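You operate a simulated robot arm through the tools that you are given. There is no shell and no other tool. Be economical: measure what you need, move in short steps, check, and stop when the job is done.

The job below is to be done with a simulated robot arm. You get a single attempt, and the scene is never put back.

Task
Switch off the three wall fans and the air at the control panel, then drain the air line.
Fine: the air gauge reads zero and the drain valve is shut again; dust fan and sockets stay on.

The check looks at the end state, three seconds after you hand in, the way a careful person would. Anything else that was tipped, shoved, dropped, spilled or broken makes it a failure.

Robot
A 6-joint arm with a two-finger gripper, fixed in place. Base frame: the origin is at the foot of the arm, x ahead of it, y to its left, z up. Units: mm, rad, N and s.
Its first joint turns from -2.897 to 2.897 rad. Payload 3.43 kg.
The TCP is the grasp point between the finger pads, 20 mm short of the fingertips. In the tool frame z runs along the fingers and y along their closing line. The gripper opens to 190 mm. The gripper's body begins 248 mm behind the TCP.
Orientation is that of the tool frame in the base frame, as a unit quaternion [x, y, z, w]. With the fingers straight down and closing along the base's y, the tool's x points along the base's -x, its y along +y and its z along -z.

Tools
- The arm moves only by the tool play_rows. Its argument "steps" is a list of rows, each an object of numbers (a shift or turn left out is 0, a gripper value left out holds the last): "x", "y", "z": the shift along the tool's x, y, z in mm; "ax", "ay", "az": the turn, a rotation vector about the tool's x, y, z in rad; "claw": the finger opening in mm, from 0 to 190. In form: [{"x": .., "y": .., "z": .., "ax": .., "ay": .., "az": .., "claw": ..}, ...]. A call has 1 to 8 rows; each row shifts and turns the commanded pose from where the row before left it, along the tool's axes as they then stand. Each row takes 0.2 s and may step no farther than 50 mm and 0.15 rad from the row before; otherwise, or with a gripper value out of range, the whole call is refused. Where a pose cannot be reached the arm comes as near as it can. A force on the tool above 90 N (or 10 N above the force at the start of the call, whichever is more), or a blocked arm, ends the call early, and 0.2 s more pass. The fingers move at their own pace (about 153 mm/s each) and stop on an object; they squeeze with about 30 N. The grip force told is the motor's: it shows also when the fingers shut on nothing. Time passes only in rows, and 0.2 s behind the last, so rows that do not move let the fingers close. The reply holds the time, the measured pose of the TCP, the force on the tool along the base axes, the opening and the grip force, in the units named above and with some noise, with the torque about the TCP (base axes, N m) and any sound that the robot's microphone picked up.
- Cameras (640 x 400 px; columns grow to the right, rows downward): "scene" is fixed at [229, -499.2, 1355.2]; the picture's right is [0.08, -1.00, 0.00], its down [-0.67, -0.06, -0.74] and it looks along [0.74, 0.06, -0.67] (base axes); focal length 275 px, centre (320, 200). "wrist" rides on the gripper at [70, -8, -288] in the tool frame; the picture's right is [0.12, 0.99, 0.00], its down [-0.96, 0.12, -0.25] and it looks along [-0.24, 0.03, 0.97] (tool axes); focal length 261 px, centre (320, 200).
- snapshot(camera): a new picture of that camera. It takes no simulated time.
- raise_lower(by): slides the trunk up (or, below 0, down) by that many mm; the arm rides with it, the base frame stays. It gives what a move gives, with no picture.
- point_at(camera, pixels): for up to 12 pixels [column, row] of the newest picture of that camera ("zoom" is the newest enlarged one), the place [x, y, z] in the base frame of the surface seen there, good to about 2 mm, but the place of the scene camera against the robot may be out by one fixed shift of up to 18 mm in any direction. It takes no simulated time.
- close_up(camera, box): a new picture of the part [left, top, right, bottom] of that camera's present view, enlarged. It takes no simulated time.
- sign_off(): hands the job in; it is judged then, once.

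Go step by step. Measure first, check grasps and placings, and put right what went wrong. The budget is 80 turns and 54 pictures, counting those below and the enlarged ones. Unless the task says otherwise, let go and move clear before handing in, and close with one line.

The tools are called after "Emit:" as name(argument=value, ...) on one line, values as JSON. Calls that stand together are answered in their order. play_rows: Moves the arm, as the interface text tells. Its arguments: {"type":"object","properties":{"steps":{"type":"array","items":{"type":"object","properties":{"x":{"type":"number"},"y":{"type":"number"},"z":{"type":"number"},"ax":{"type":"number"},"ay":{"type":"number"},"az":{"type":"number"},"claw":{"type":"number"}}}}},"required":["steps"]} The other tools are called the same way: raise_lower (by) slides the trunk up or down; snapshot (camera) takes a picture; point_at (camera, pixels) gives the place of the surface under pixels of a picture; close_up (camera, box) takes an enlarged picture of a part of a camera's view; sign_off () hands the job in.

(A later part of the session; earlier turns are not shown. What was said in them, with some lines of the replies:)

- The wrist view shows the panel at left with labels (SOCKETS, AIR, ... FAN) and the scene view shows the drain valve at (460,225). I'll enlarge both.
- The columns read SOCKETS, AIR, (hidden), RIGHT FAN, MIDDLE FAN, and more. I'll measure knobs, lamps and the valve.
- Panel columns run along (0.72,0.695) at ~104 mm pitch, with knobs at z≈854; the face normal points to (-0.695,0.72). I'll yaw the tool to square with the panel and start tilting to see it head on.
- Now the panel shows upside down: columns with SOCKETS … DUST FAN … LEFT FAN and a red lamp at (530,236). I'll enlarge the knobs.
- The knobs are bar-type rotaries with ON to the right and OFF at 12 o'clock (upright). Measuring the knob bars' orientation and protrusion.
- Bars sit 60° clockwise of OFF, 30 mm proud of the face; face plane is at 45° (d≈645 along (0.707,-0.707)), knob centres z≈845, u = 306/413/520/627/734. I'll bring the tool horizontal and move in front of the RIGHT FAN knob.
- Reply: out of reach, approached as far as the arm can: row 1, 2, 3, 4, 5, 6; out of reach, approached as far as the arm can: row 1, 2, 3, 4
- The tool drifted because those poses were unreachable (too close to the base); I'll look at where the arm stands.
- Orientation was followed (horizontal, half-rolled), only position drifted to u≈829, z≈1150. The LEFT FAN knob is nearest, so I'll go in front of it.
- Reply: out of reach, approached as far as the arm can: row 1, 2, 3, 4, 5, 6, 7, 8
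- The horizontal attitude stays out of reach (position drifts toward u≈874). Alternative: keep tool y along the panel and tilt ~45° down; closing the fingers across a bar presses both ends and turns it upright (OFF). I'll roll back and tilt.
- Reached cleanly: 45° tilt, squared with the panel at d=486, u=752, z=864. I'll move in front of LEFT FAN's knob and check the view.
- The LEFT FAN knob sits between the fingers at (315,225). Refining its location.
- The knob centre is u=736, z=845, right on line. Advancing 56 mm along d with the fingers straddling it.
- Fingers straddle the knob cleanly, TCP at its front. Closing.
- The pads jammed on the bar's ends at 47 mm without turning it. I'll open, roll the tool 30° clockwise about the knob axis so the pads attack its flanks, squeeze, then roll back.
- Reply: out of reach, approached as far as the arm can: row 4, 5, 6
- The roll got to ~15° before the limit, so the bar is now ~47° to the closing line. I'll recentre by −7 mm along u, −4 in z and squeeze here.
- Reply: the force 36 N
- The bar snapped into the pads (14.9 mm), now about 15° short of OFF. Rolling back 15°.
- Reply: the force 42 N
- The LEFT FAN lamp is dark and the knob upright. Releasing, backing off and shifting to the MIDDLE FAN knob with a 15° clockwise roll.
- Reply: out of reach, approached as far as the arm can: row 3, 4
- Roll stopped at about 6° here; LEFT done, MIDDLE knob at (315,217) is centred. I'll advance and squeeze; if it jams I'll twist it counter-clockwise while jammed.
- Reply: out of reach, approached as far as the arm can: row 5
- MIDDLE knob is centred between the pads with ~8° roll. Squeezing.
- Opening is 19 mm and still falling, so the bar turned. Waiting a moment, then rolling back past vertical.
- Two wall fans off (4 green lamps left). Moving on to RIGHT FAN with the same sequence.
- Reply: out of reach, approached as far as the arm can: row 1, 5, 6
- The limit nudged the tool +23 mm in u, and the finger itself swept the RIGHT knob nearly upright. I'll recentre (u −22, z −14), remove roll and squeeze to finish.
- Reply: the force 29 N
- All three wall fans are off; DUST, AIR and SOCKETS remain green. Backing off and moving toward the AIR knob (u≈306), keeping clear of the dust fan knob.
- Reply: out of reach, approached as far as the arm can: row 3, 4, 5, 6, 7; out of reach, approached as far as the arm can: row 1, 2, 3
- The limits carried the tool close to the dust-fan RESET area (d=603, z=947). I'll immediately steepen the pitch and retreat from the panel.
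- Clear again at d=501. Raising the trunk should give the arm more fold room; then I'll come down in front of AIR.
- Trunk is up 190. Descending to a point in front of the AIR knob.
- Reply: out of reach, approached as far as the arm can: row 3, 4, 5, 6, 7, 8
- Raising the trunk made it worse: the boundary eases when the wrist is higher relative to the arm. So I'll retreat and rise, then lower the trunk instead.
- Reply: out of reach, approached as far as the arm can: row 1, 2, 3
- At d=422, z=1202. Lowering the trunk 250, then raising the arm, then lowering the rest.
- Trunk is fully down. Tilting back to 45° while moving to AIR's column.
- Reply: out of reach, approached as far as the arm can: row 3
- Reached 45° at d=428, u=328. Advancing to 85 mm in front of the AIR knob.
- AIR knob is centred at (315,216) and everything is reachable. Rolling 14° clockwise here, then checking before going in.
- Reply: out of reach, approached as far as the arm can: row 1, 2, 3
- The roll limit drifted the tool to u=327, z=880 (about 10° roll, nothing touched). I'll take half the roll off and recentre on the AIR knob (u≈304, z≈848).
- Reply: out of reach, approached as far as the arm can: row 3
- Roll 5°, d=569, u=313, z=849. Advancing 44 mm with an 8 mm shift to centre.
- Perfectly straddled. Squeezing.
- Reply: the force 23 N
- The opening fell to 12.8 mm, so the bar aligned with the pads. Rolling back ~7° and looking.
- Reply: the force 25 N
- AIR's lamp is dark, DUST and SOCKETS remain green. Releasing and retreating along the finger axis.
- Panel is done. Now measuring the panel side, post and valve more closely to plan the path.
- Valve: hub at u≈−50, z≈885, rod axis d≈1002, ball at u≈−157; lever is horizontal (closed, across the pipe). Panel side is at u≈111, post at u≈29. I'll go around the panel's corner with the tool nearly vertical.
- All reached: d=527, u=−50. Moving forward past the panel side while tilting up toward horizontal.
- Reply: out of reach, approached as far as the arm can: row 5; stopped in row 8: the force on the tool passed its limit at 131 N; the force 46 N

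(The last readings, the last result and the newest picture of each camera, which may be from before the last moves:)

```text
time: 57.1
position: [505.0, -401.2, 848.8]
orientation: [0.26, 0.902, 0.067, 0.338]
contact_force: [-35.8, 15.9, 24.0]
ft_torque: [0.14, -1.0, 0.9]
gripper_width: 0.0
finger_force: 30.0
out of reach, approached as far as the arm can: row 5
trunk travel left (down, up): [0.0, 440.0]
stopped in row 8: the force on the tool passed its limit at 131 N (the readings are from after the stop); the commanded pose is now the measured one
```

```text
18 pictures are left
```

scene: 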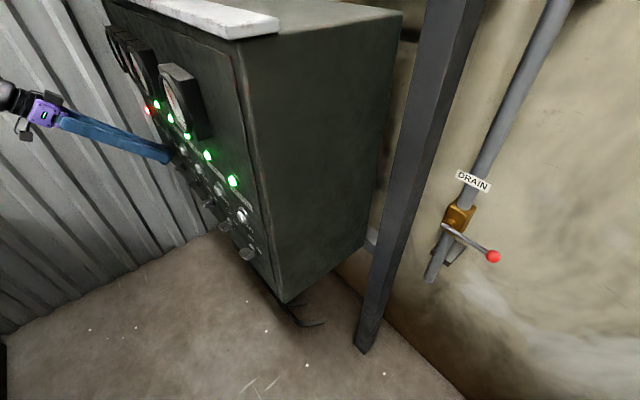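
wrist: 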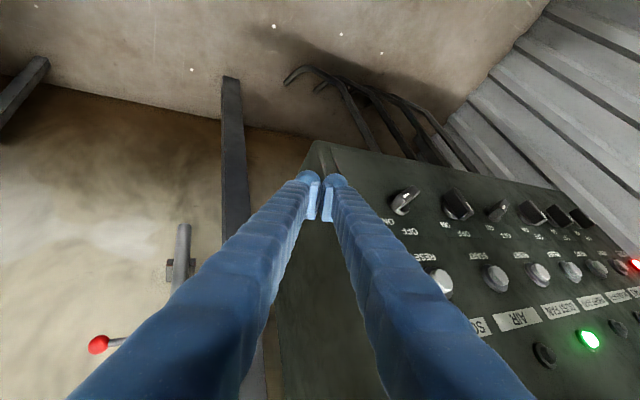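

A limit again pulled the tool sideways and the fingertips bumped the panel's right edge (force stop). Retreating along the fingers at once and checking the panel.

Emit:
play_rows(steps=[{"z": -30}, {"z": -40}, {"y": -30, "z": -20}, {}])

Emit:
snapshot(camera="scene")

```text
time: 58.1
position: [437.8, -423.7, 907.0]
orientation: [0.261, 0.902, 0.066, 0.337]
contact_force: [0.2, 0.1, -0.1]
ft_torque: [-0.02, -0.02, 0.0]
gripper_width: 0.0
finger_force: 30.1
trunk travel left (down, up): [0.0, 440.0]
```

```text
17 pictures are left
```

scene: 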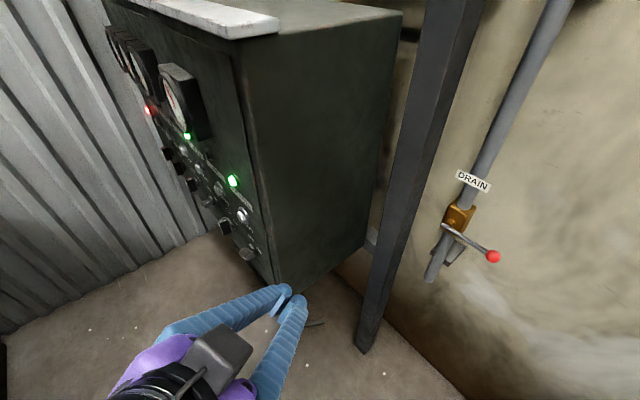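

Panel unharmed: SOCKETS and DUST still lit. I'll square the tool again (steep pitch, y along u) while shifting away in −u.

Emit:
play_rows(steps=[{"y": -30, "ax": 0.1025, "ay": 0.082, "az": 0.04}, {"y": -30, "ax": 0.1025, "ay": 0.082, "az": 0.04}, {"y": -30, "ax": 0.1025, "ay": 0.082, "az": 0.04}, {"y": -30, "ax": 0.1025, "ay": 0.082, "az": 0.04}, {}])

```text
time: 59.3
position: [373.3, -520.6, 882.3]
orientation: [0.38, 0.916, -0.05, 0.12]
contact_force: [0.9, 0.2, 0.2]
ft_torque: [0.03, 0.02, -0.01]
gripper_width: 0.1
finger_force: 29.9
trunk travel left (down, up): [0.0, 440.0]
```

Squared at d=632, u=−104, pitch 75°. Moving straight forward 200 mm.

Emit:
play_rows(steps=[{"x": -40, "z": 2}, {"x": -40, "z": 2}, {"x": -40, "z": 2}, {"x": -40, "z": 2}, {"x": -40, "z": 2}, {}])

```text
time: 60.7
position: [513.0, -660.6, 924.5]
orientation: [0.379, 0.916, -0.049, 0.12]
contact_force: [0.8, -0.5, -0.5]
ft_torque: [0.0, 0.04, -0.04]
gripper_width: 0.0
finger_force: 29.9
trunk travel left (down, up): [0.0, 440.0]
```

At d=830, z=925, no limits. Tilting up by 30° in place.

Emit:
play_rows(steps=[{"ay": -0.13}, {"ay": -0.13}, {"ay": -0.13}, {"ay": -0.13}, {}])

Emit:
snapshot(camera="wrist")

```text
time: 61.9
position: [527.3, -647.2, 924.9]
orientation: [0.353, 0.874, -0.109, 0.316]
contact_force: [0.4, -0.1, 0.9]
ft_torque: [0.02, 0.01, 0.02]
gripper_width: 0.0
finger_force: 29.7
out of reach, approached as far as the arm can: row 3, 4
trunk travel left (down, up): [0.0, 440.0]
```

```text
16 pictures are left
```

wrist: 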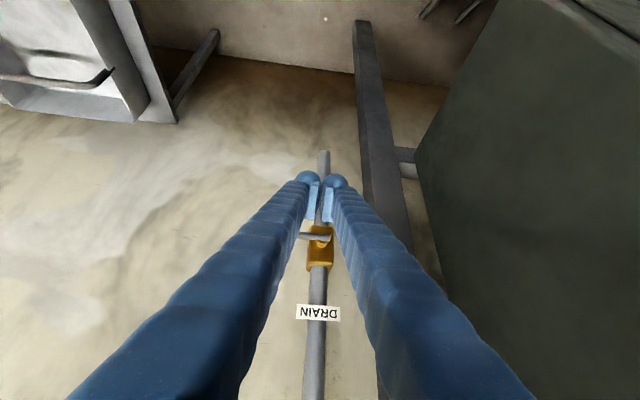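

Now at 51° pitch looking straight at the DRAIN valve; the lever hides behind the left finger. Moving to u≈−125, d≈930, z≈960 above it.

Emit:
play_rows(steps=[{"x": -33, "y": -13, "z": 12}, {"x": -33, "y": -13, "z": 12}, {"x": -33, "y": -13, "z": 12}, {}])

Emit:
snapshot(camera="wrist")

```text
time: 62.9
position: [555.0, -751.9, 968.4]
orientation: [0.355, 0.854, -0.145, 0.352]
contact_force: [0.8, 0.2, -0.3]
ft_torque: [0.02, -0.04, -0.04]
gripper_width: 0.0
finger_force: 29.6
trunk travel left (down, up): [0.0, 440.0]
```

```text
15 pictures are left
```

wrist: 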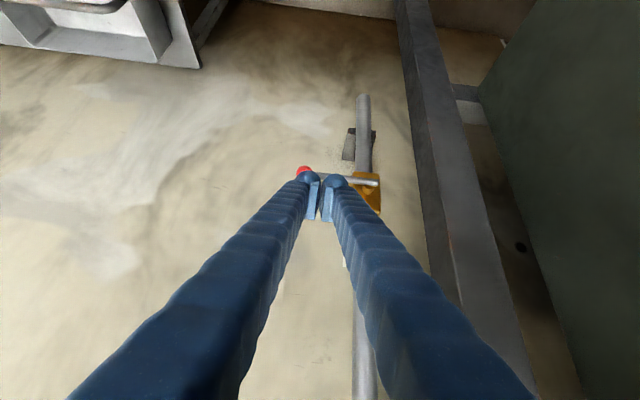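

Lever visible: ball at (303,170), rod end at (375,183). Measuring these with the wrist camera.

Emit:
point_at(camera="wrist", pixels=[[303, 169], [352, 180], [372, 183], [370, 200], [364, 110], [365, 150], [440, 200]])

Emit:
close_up(camera="wrist", box=[270, 130, 420, 230])

```text
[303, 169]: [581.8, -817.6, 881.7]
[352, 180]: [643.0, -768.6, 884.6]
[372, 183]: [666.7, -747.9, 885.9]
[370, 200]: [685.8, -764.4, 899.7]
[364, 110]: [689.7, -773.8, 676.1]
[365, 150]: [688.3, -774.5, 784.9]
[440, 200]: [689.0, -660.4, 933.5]
```

```text
4.00 times, centred on (345, 180) of wrist
```

zoom: 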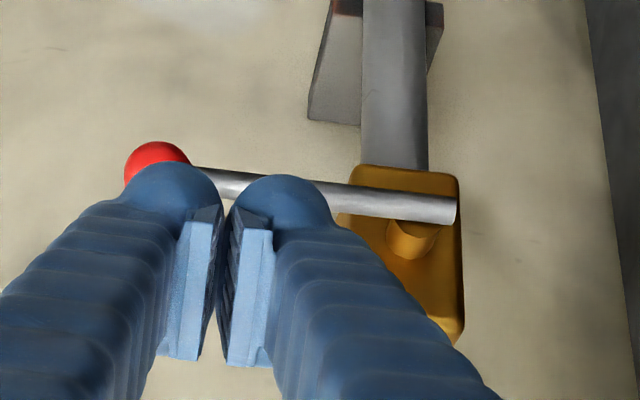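

Rod axis is at d≈1002, z≈882; hub on the pipe axis at u≈−61, ball at u≈−165. I'll try flattening the tool a bit more before pushing, from this clear height.

Emit:
play_rows(steps=[{"ay": -0.1}, {"ay": -0.1}, {"ay": -0.1}, {}])

```text
time: 63.9
position: [557.6, -747.9, 967.9]
orientation: [0.331, 0.804, -0.182, 0.459]
contact_force: [-0.2, 0.2, 0.6]
ft_torque: [0.01, -0.03, 0.0]
gripper_width: 0.1
finger_force: 30.2
out of reach, approached as far as the arm can: row 1
trunk travel left (down, up): [0.0, 440.0]
```

Pitch is now 31° and held. Approaching just above the rod (d≈993, u≈−127, z≈925).

Emit:
play_rows(steps=[{"x": 3, "y": 4, "z": 41}, {"x": -2, "y": 3.5, "z": 41}, {}])

Emit:
close_up(camera="wrist", box=[240, 120, 440, 245])

```text
time: 64.7
position: [613.3, -790.4, 924.8]
orientation: [0.332, 0.804, -0.183, 0.459]
contact_force: [-0.4, -1.0, -0.1]
ft_torque: [-0.03, -0.04, 0.05]
gripper_width: 0.0
finger_force: 30.0
trunk travel left (down, up): [0.0, 440.0]
```

```text
3.20 times, centred on (340, 182) of wrist
```

zoom: 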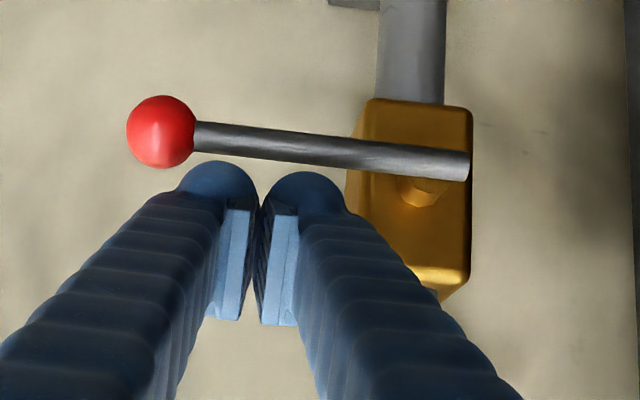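

The fingers sit just above the rod between ball and hub. Pressing down ~26 mm to test the opening direction.

Emit:
play_rows(steps=[{"x": 8.5, "z": 5}, {"x": 7, "z": 4.2}, {"x": 7, "z": 4.2, "y": -1}, {}])

Emit:
close_up(camera="wrist", box=[240, 120, 440, 245])

```text
time: 65.7
position: [612.2, -790.3, 898.3]
orientation: [0.33, 0.805, -0.18, 0.459]
contact_force: [-0.3, -0.6, -0.9]
ft_torque: [0.0, 0.01, 0.0]
gripper_width: 0.3
finger_force: 30.2
trunk travel left (down, up): [0.0, 440.0]
```

```text
3.20 times, centred on (340, 182) of wrist
```

zoom: 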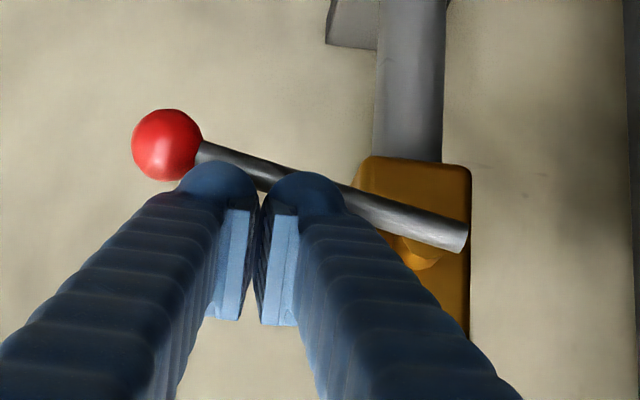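

The lever follows downward freely (~15° now). Continuing along the arc to ~90°.

Emit:
play_rows(steps=[{"y": 4, "x": 10.7, "z": 6.4}, {"y": 7, "x": 9.4, "z": 5.7}, {"y": 9.7, "x": 7.5, "z": 4.5}, {"y": 11.7, "x": 5.1, "z": 3.1}, {"y": 12.8, "x": 2.3, "z": 1.4}, {"y": 3}, {}])

Emit:
close_up(camera="wrist", box=[240, 120, 440, 245])

Emit:
snapshot(camera="scene")

```text
time: 67.1
position: [634.2, -770.2, 862.3]
orientation: [0.342, 0.799, -0.184, 0.459]
contact_force: [-28.4, -14.2, 2.1]
ft_torque: [0.23, -0.36, 0.06]
gripper_width: 0.0
finger_force: 29.8
trunk travel left (down, up): [0.0, 440.0]
stopped in row 6: the force on the tool passed its limit at 94 N (the readings are from after the stop); the commanded pose is now the measured one
```

```text
3.20 times, centred on (340, 182) of wrist
```

zoom: 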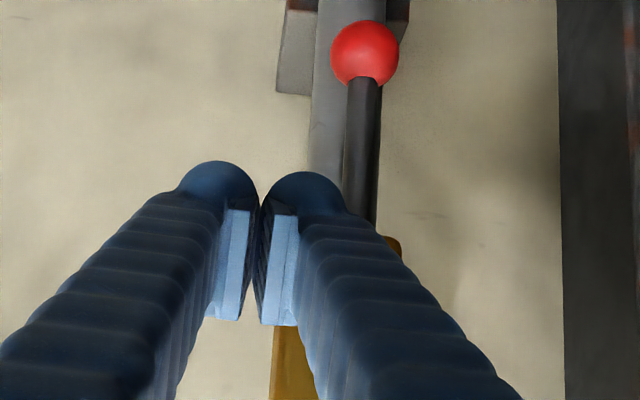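

```text
10 pictures are left
```

scene: 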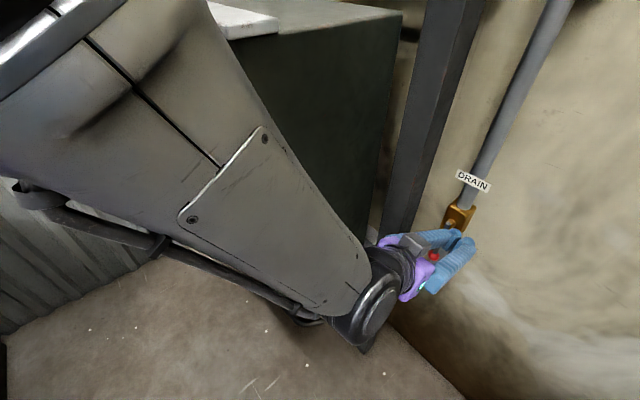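

The lever is straight down (open, at its stop). Easing off 3 mm and letting the air drain.

Emit:
play_rows(steps=[{"y": -5}, {}, {}, {}, {}, {}, {}, {}])

Emit:
play_rows(steps=[{"x": 20, "z": -35}, {"x": 20, "z": -35}, {}, {}, {}, {}, {}, {}])

Emit:
play_rows(steps=[{}, {}, {}, {}, {}, {}, {}, {}])

```text
time: 68.9
position: [633.7, -771.8, 861.6]
orientation: [0.339, 0.8, -0.184, 0.46]
contact_force: [-26.7, -17.3, 1.7]
ft_torque: [0.18, -0.34, -0.11]
gripper_width: 0.1
finger_force: 30.0
trunk travel left (down, up): [0.0, 440.0]
```

```text
time: 70.7
position: [579.4, -712.3, 862.2]
orientation: [0.338, 0.8, -0.183, 0.46]
contact_force: [0.1, 0.3, 0.2]
ft_torque: [0.0, 0.02, -0.05]
gripper_width: 0.0
finger_force: 29.7
trunk travel left (down, up): [0.0, 440.0]
```

```text
time: 72.5
position: [578.4, -712.0, 862.8]
orientation: [0.34, 0.8, -0.186, 0.459]
contact_force: [0.5, -0.6, -0.3]
ft_torque: [-0.02, 0.01, -0.01]
gripper_width: 0.0
finger_force: 30.2
trunk travel left (down, up): [0.0, 440.0]
```

Drain open and the tool is clear at d=912. Opening the fingers to 100 (so just the left finger will push the lever back) and waiting; checking whether the gauge is visible.

Emit:
play_rows(steps=[{"claw": 100}, {}, {}, {}, {}, {}, {}, {}])

Emit:
play_rows(steps=[{}, {}, {}, {}, {}, {}, {}, {}])

Emit:
close_up(camera="scene", box=[100, 40, 480, 290])

```text
time: 74.3
position: [578.3, -712.5, 862.7]
orientation: [0.339, 0.8, -0.184, 0.459]
contact_force: [0.2, -0.3, 0.3]
ft_torque: [0.01, 0.04, 0.02]
gripper_width: 99.9
finger_force: 0.1
trunk travel left (down, up): [0.0, 440.0]
```

```text
time: 76.1
position: [577.6, -712.1, 863.1]
orientation: [0.338, 0.8, -0.184, 0.46]
contact_force: [-1.4, 0.0, 0.5]
ft_torque: [0.05, 0.0, -0.01]
gripper_width: 99.9
finger_force: 0.0
trunk travel left (down, up): [0.0, 440.0]
```

```text
1.60 times, centred on (290, 165) of scene
```

zoom: 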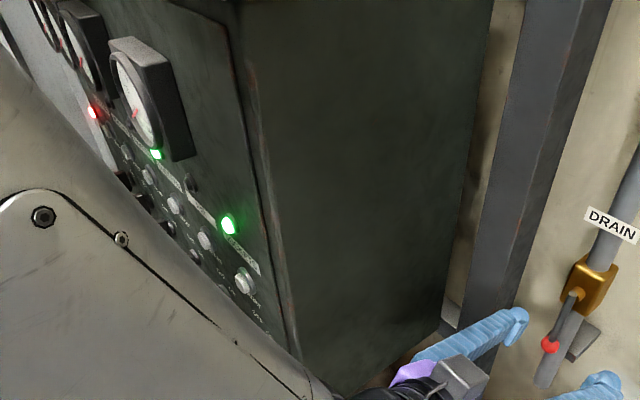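

The AIR gauge is visible around scene (180,105). Enlarging it.

Emit:
close_up(camera="scene", box=[155, 60, 220, 145])

```text
4.71 times, centred on (188, 102) of scene
```

zoom: 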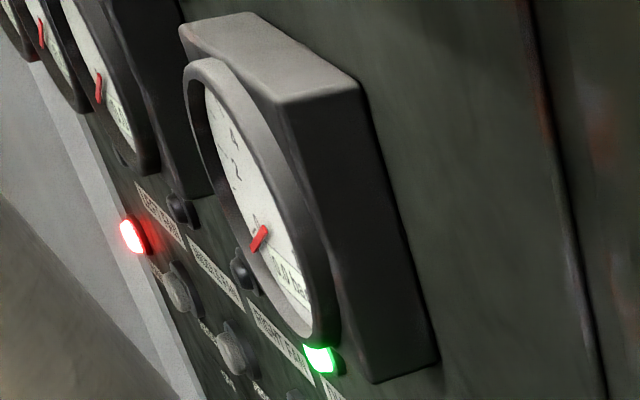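

The gauge reads "0.0 bar" with the needle at its lower end. Now moving in with the rod between the fingers to close the valve.

Emit:
play_rows(steps=[{"x": 20, "y": -2}, {"x": 14, "y": -2, "z": 2}, {"x": -13, "z": 30}, {"x": -13, "z": 30}, {"x": -14, "z": 29}, {}])

Emit:
close_up(camera="wrist", box=[160, 60, 480, 260])

```text
time: 77.5
position: [636.0, -775.4, 831.7]
orientation: [0.339, 0.8, -0.184, 0.459]
contact_force: [0.4, -0.8, 1.0]
ft_torque: [-0.01, -0.01, 0.01]
gripper_width: 100.1
finger_force: 0.1
out of reach, approached as far as the arm can: row 2
trunk travel left (down, up): [0.0, 440.0]
```

```text
2.00 times, centred on (320, 160) of wrist
```

zoom: 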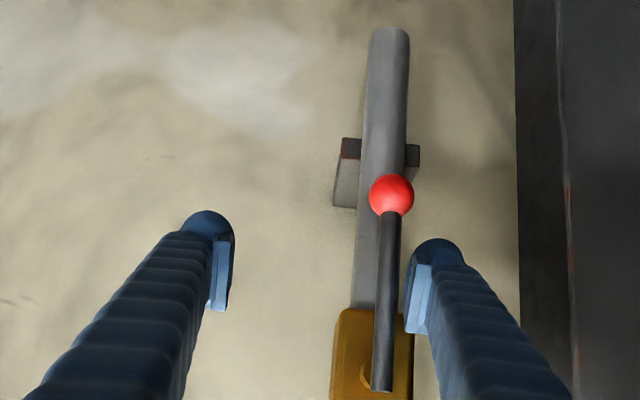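

The rod is between the fingers, left finger just on its +u side. Pushing along the return arc, first ~60°.

Emit:
play_rows(steps=[{"x": 9.5, "y": -8.4, "z": 1.1}, {"x": 3, "y": -11.5, "z": 1.8}, {"x": -0.7, "y": -12.5, "z": -0.4}, {"x": -3.9, "y": -12.6, "z": -2.3}, {"x": -6.6, "y": -12.2, "z": -4}, {}])

Emit:
close_up(camera="wrist", box=[160, 60, 480, 260])

```text
time: 78.9
position: [591.6, -814.6, 830.0]
orientation: [0.338, 0.8, -0.184, 0.46]
contact_force: [-0.5, -0.3, -1.1]
ft_torque: [-0.01, 0.04, 0.01]
gripper_width: 99.9
finger_force: 0.1
trunk travel left (down, up): [0.0, 440.0]
```

```text
2.00 times, centred on (320, 160) of wrist
```

zoom: 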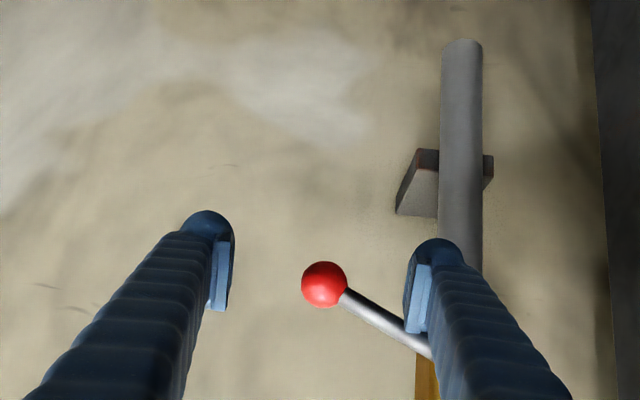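

The lever is ~60% closed. Continuing the push upward to the closed stop.

Emit:
play_rows(steps=[{"x": -10.3, "y": -9, "z": -6.2}, {"x": -11.1, "y": -7, "z": -6.7}, {"x": -6.9, "y": -1, "z": -4.1}, {}])

Emit:
close_up(camera="wrist", box=[160, 60, 480, 260])

```text
time: 79.9
position: [581.2, -823.6, 854.5]
orientation: [0.339, 0.803, -0.183, 0.455]
contact_force: [10.5, 1.7, -42.3]
ft_torque: [-1.61, 2.36, -0.47]
gripper_width: 101.6
finger_force: 1.9
trunk travel left (down, up): [0.0, 440.0]
```

```text
2.00 times, centred on (320, 160) of wrist
```

zoom: 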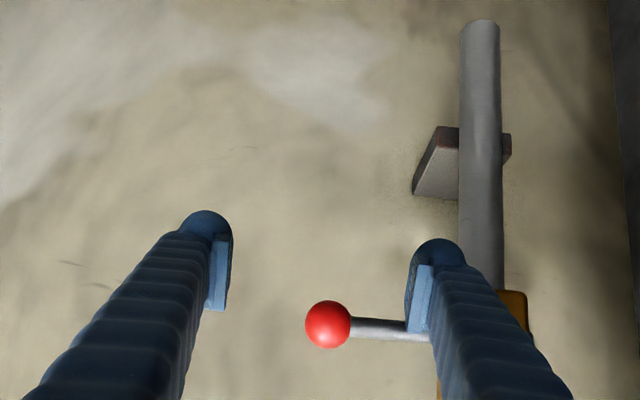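

Force shows −42 N at the stop and the lever is horizontal. Lowering slightly, backing out, then checking.

Emit:
play_rows(steps=[{"x": 6, "z": 3}, {"x": 20, "z": -32}, {"x": 20, "z": -34}, {}])

Emit:
snapshot(camera="scene")

```text
time: 80.9
position: [526.5, -769.9, 857.4]
orientation: [0.339, 0.8, -0.185, 0.46]
contact_force: [-0.5, 1.2, 0.7]
ft_torque: [-0.01, 0.06, -0.02]
gripper_width: 99.7
finger_force: 0.1
trunk travel left (down, up): [0.0, 440.0]
```

```text
4 pictures are left
```

scene: 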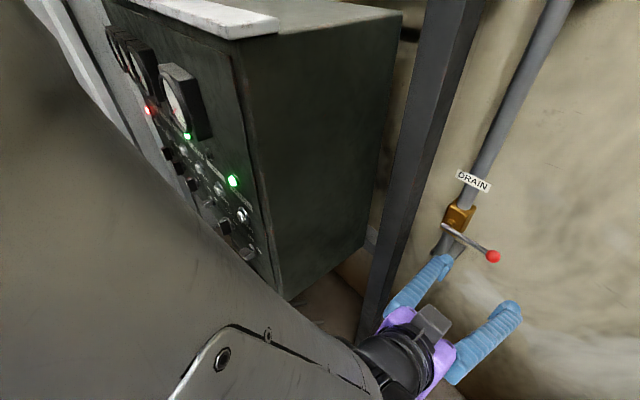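

The ball is back at (493,256), its starting place. Verifying position and the gauge once more.

Emit:
point_at(camera="scene", pixels=[[493, 256], [485, 250], [460, 234], [450, 229]])

Emit:
close_up(camera="scene", box=[130, 60, 270, 260])

Emit:
close_up(camera="scene", box=[420, 200, 520, 290])

```text
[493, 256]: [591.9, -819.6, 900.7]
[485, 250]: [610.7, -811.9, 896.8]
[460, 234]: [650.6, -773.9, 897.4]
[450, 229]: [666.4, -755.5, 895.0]
```

```text
2.00 times, centred on (200, 160) of scene
```

zoom: 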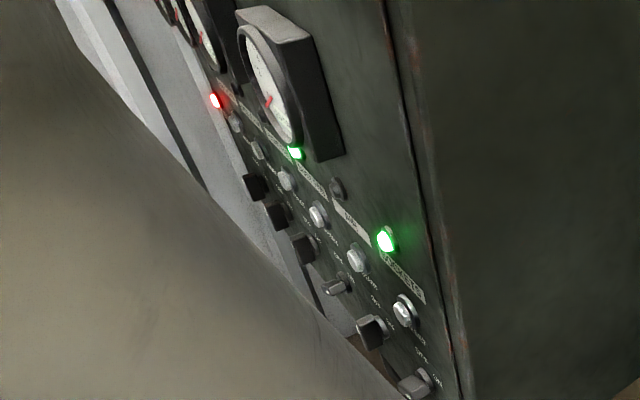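

```text
4.44 times, centred on (470, 245) of scene
```

zoom: 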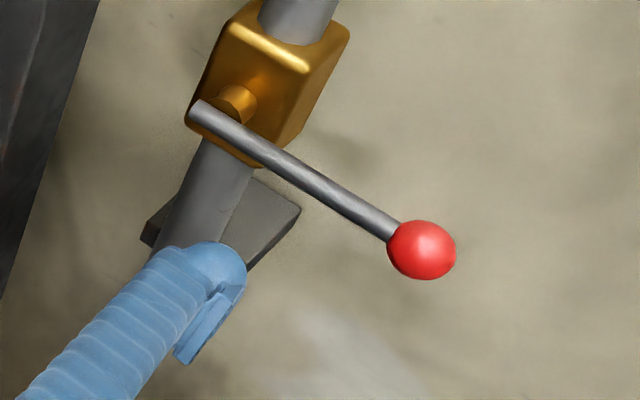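

The lever matches its starting position, so the valve is shut. The gauge is at zero, only DUST FAN, SOCKETS and MAINS are lit, and the gripper is clear. Handing in.

Emit:
sign_off()

```text
The job is handed in.
```

The three wall fans and the air are off, the air line is drained to 0.0 bar, and the drain valve is shut again. The dust fan and sockets are still on. On the way to the valve the fingertips bumped the panel's right edge once; later pictures showed no damage.
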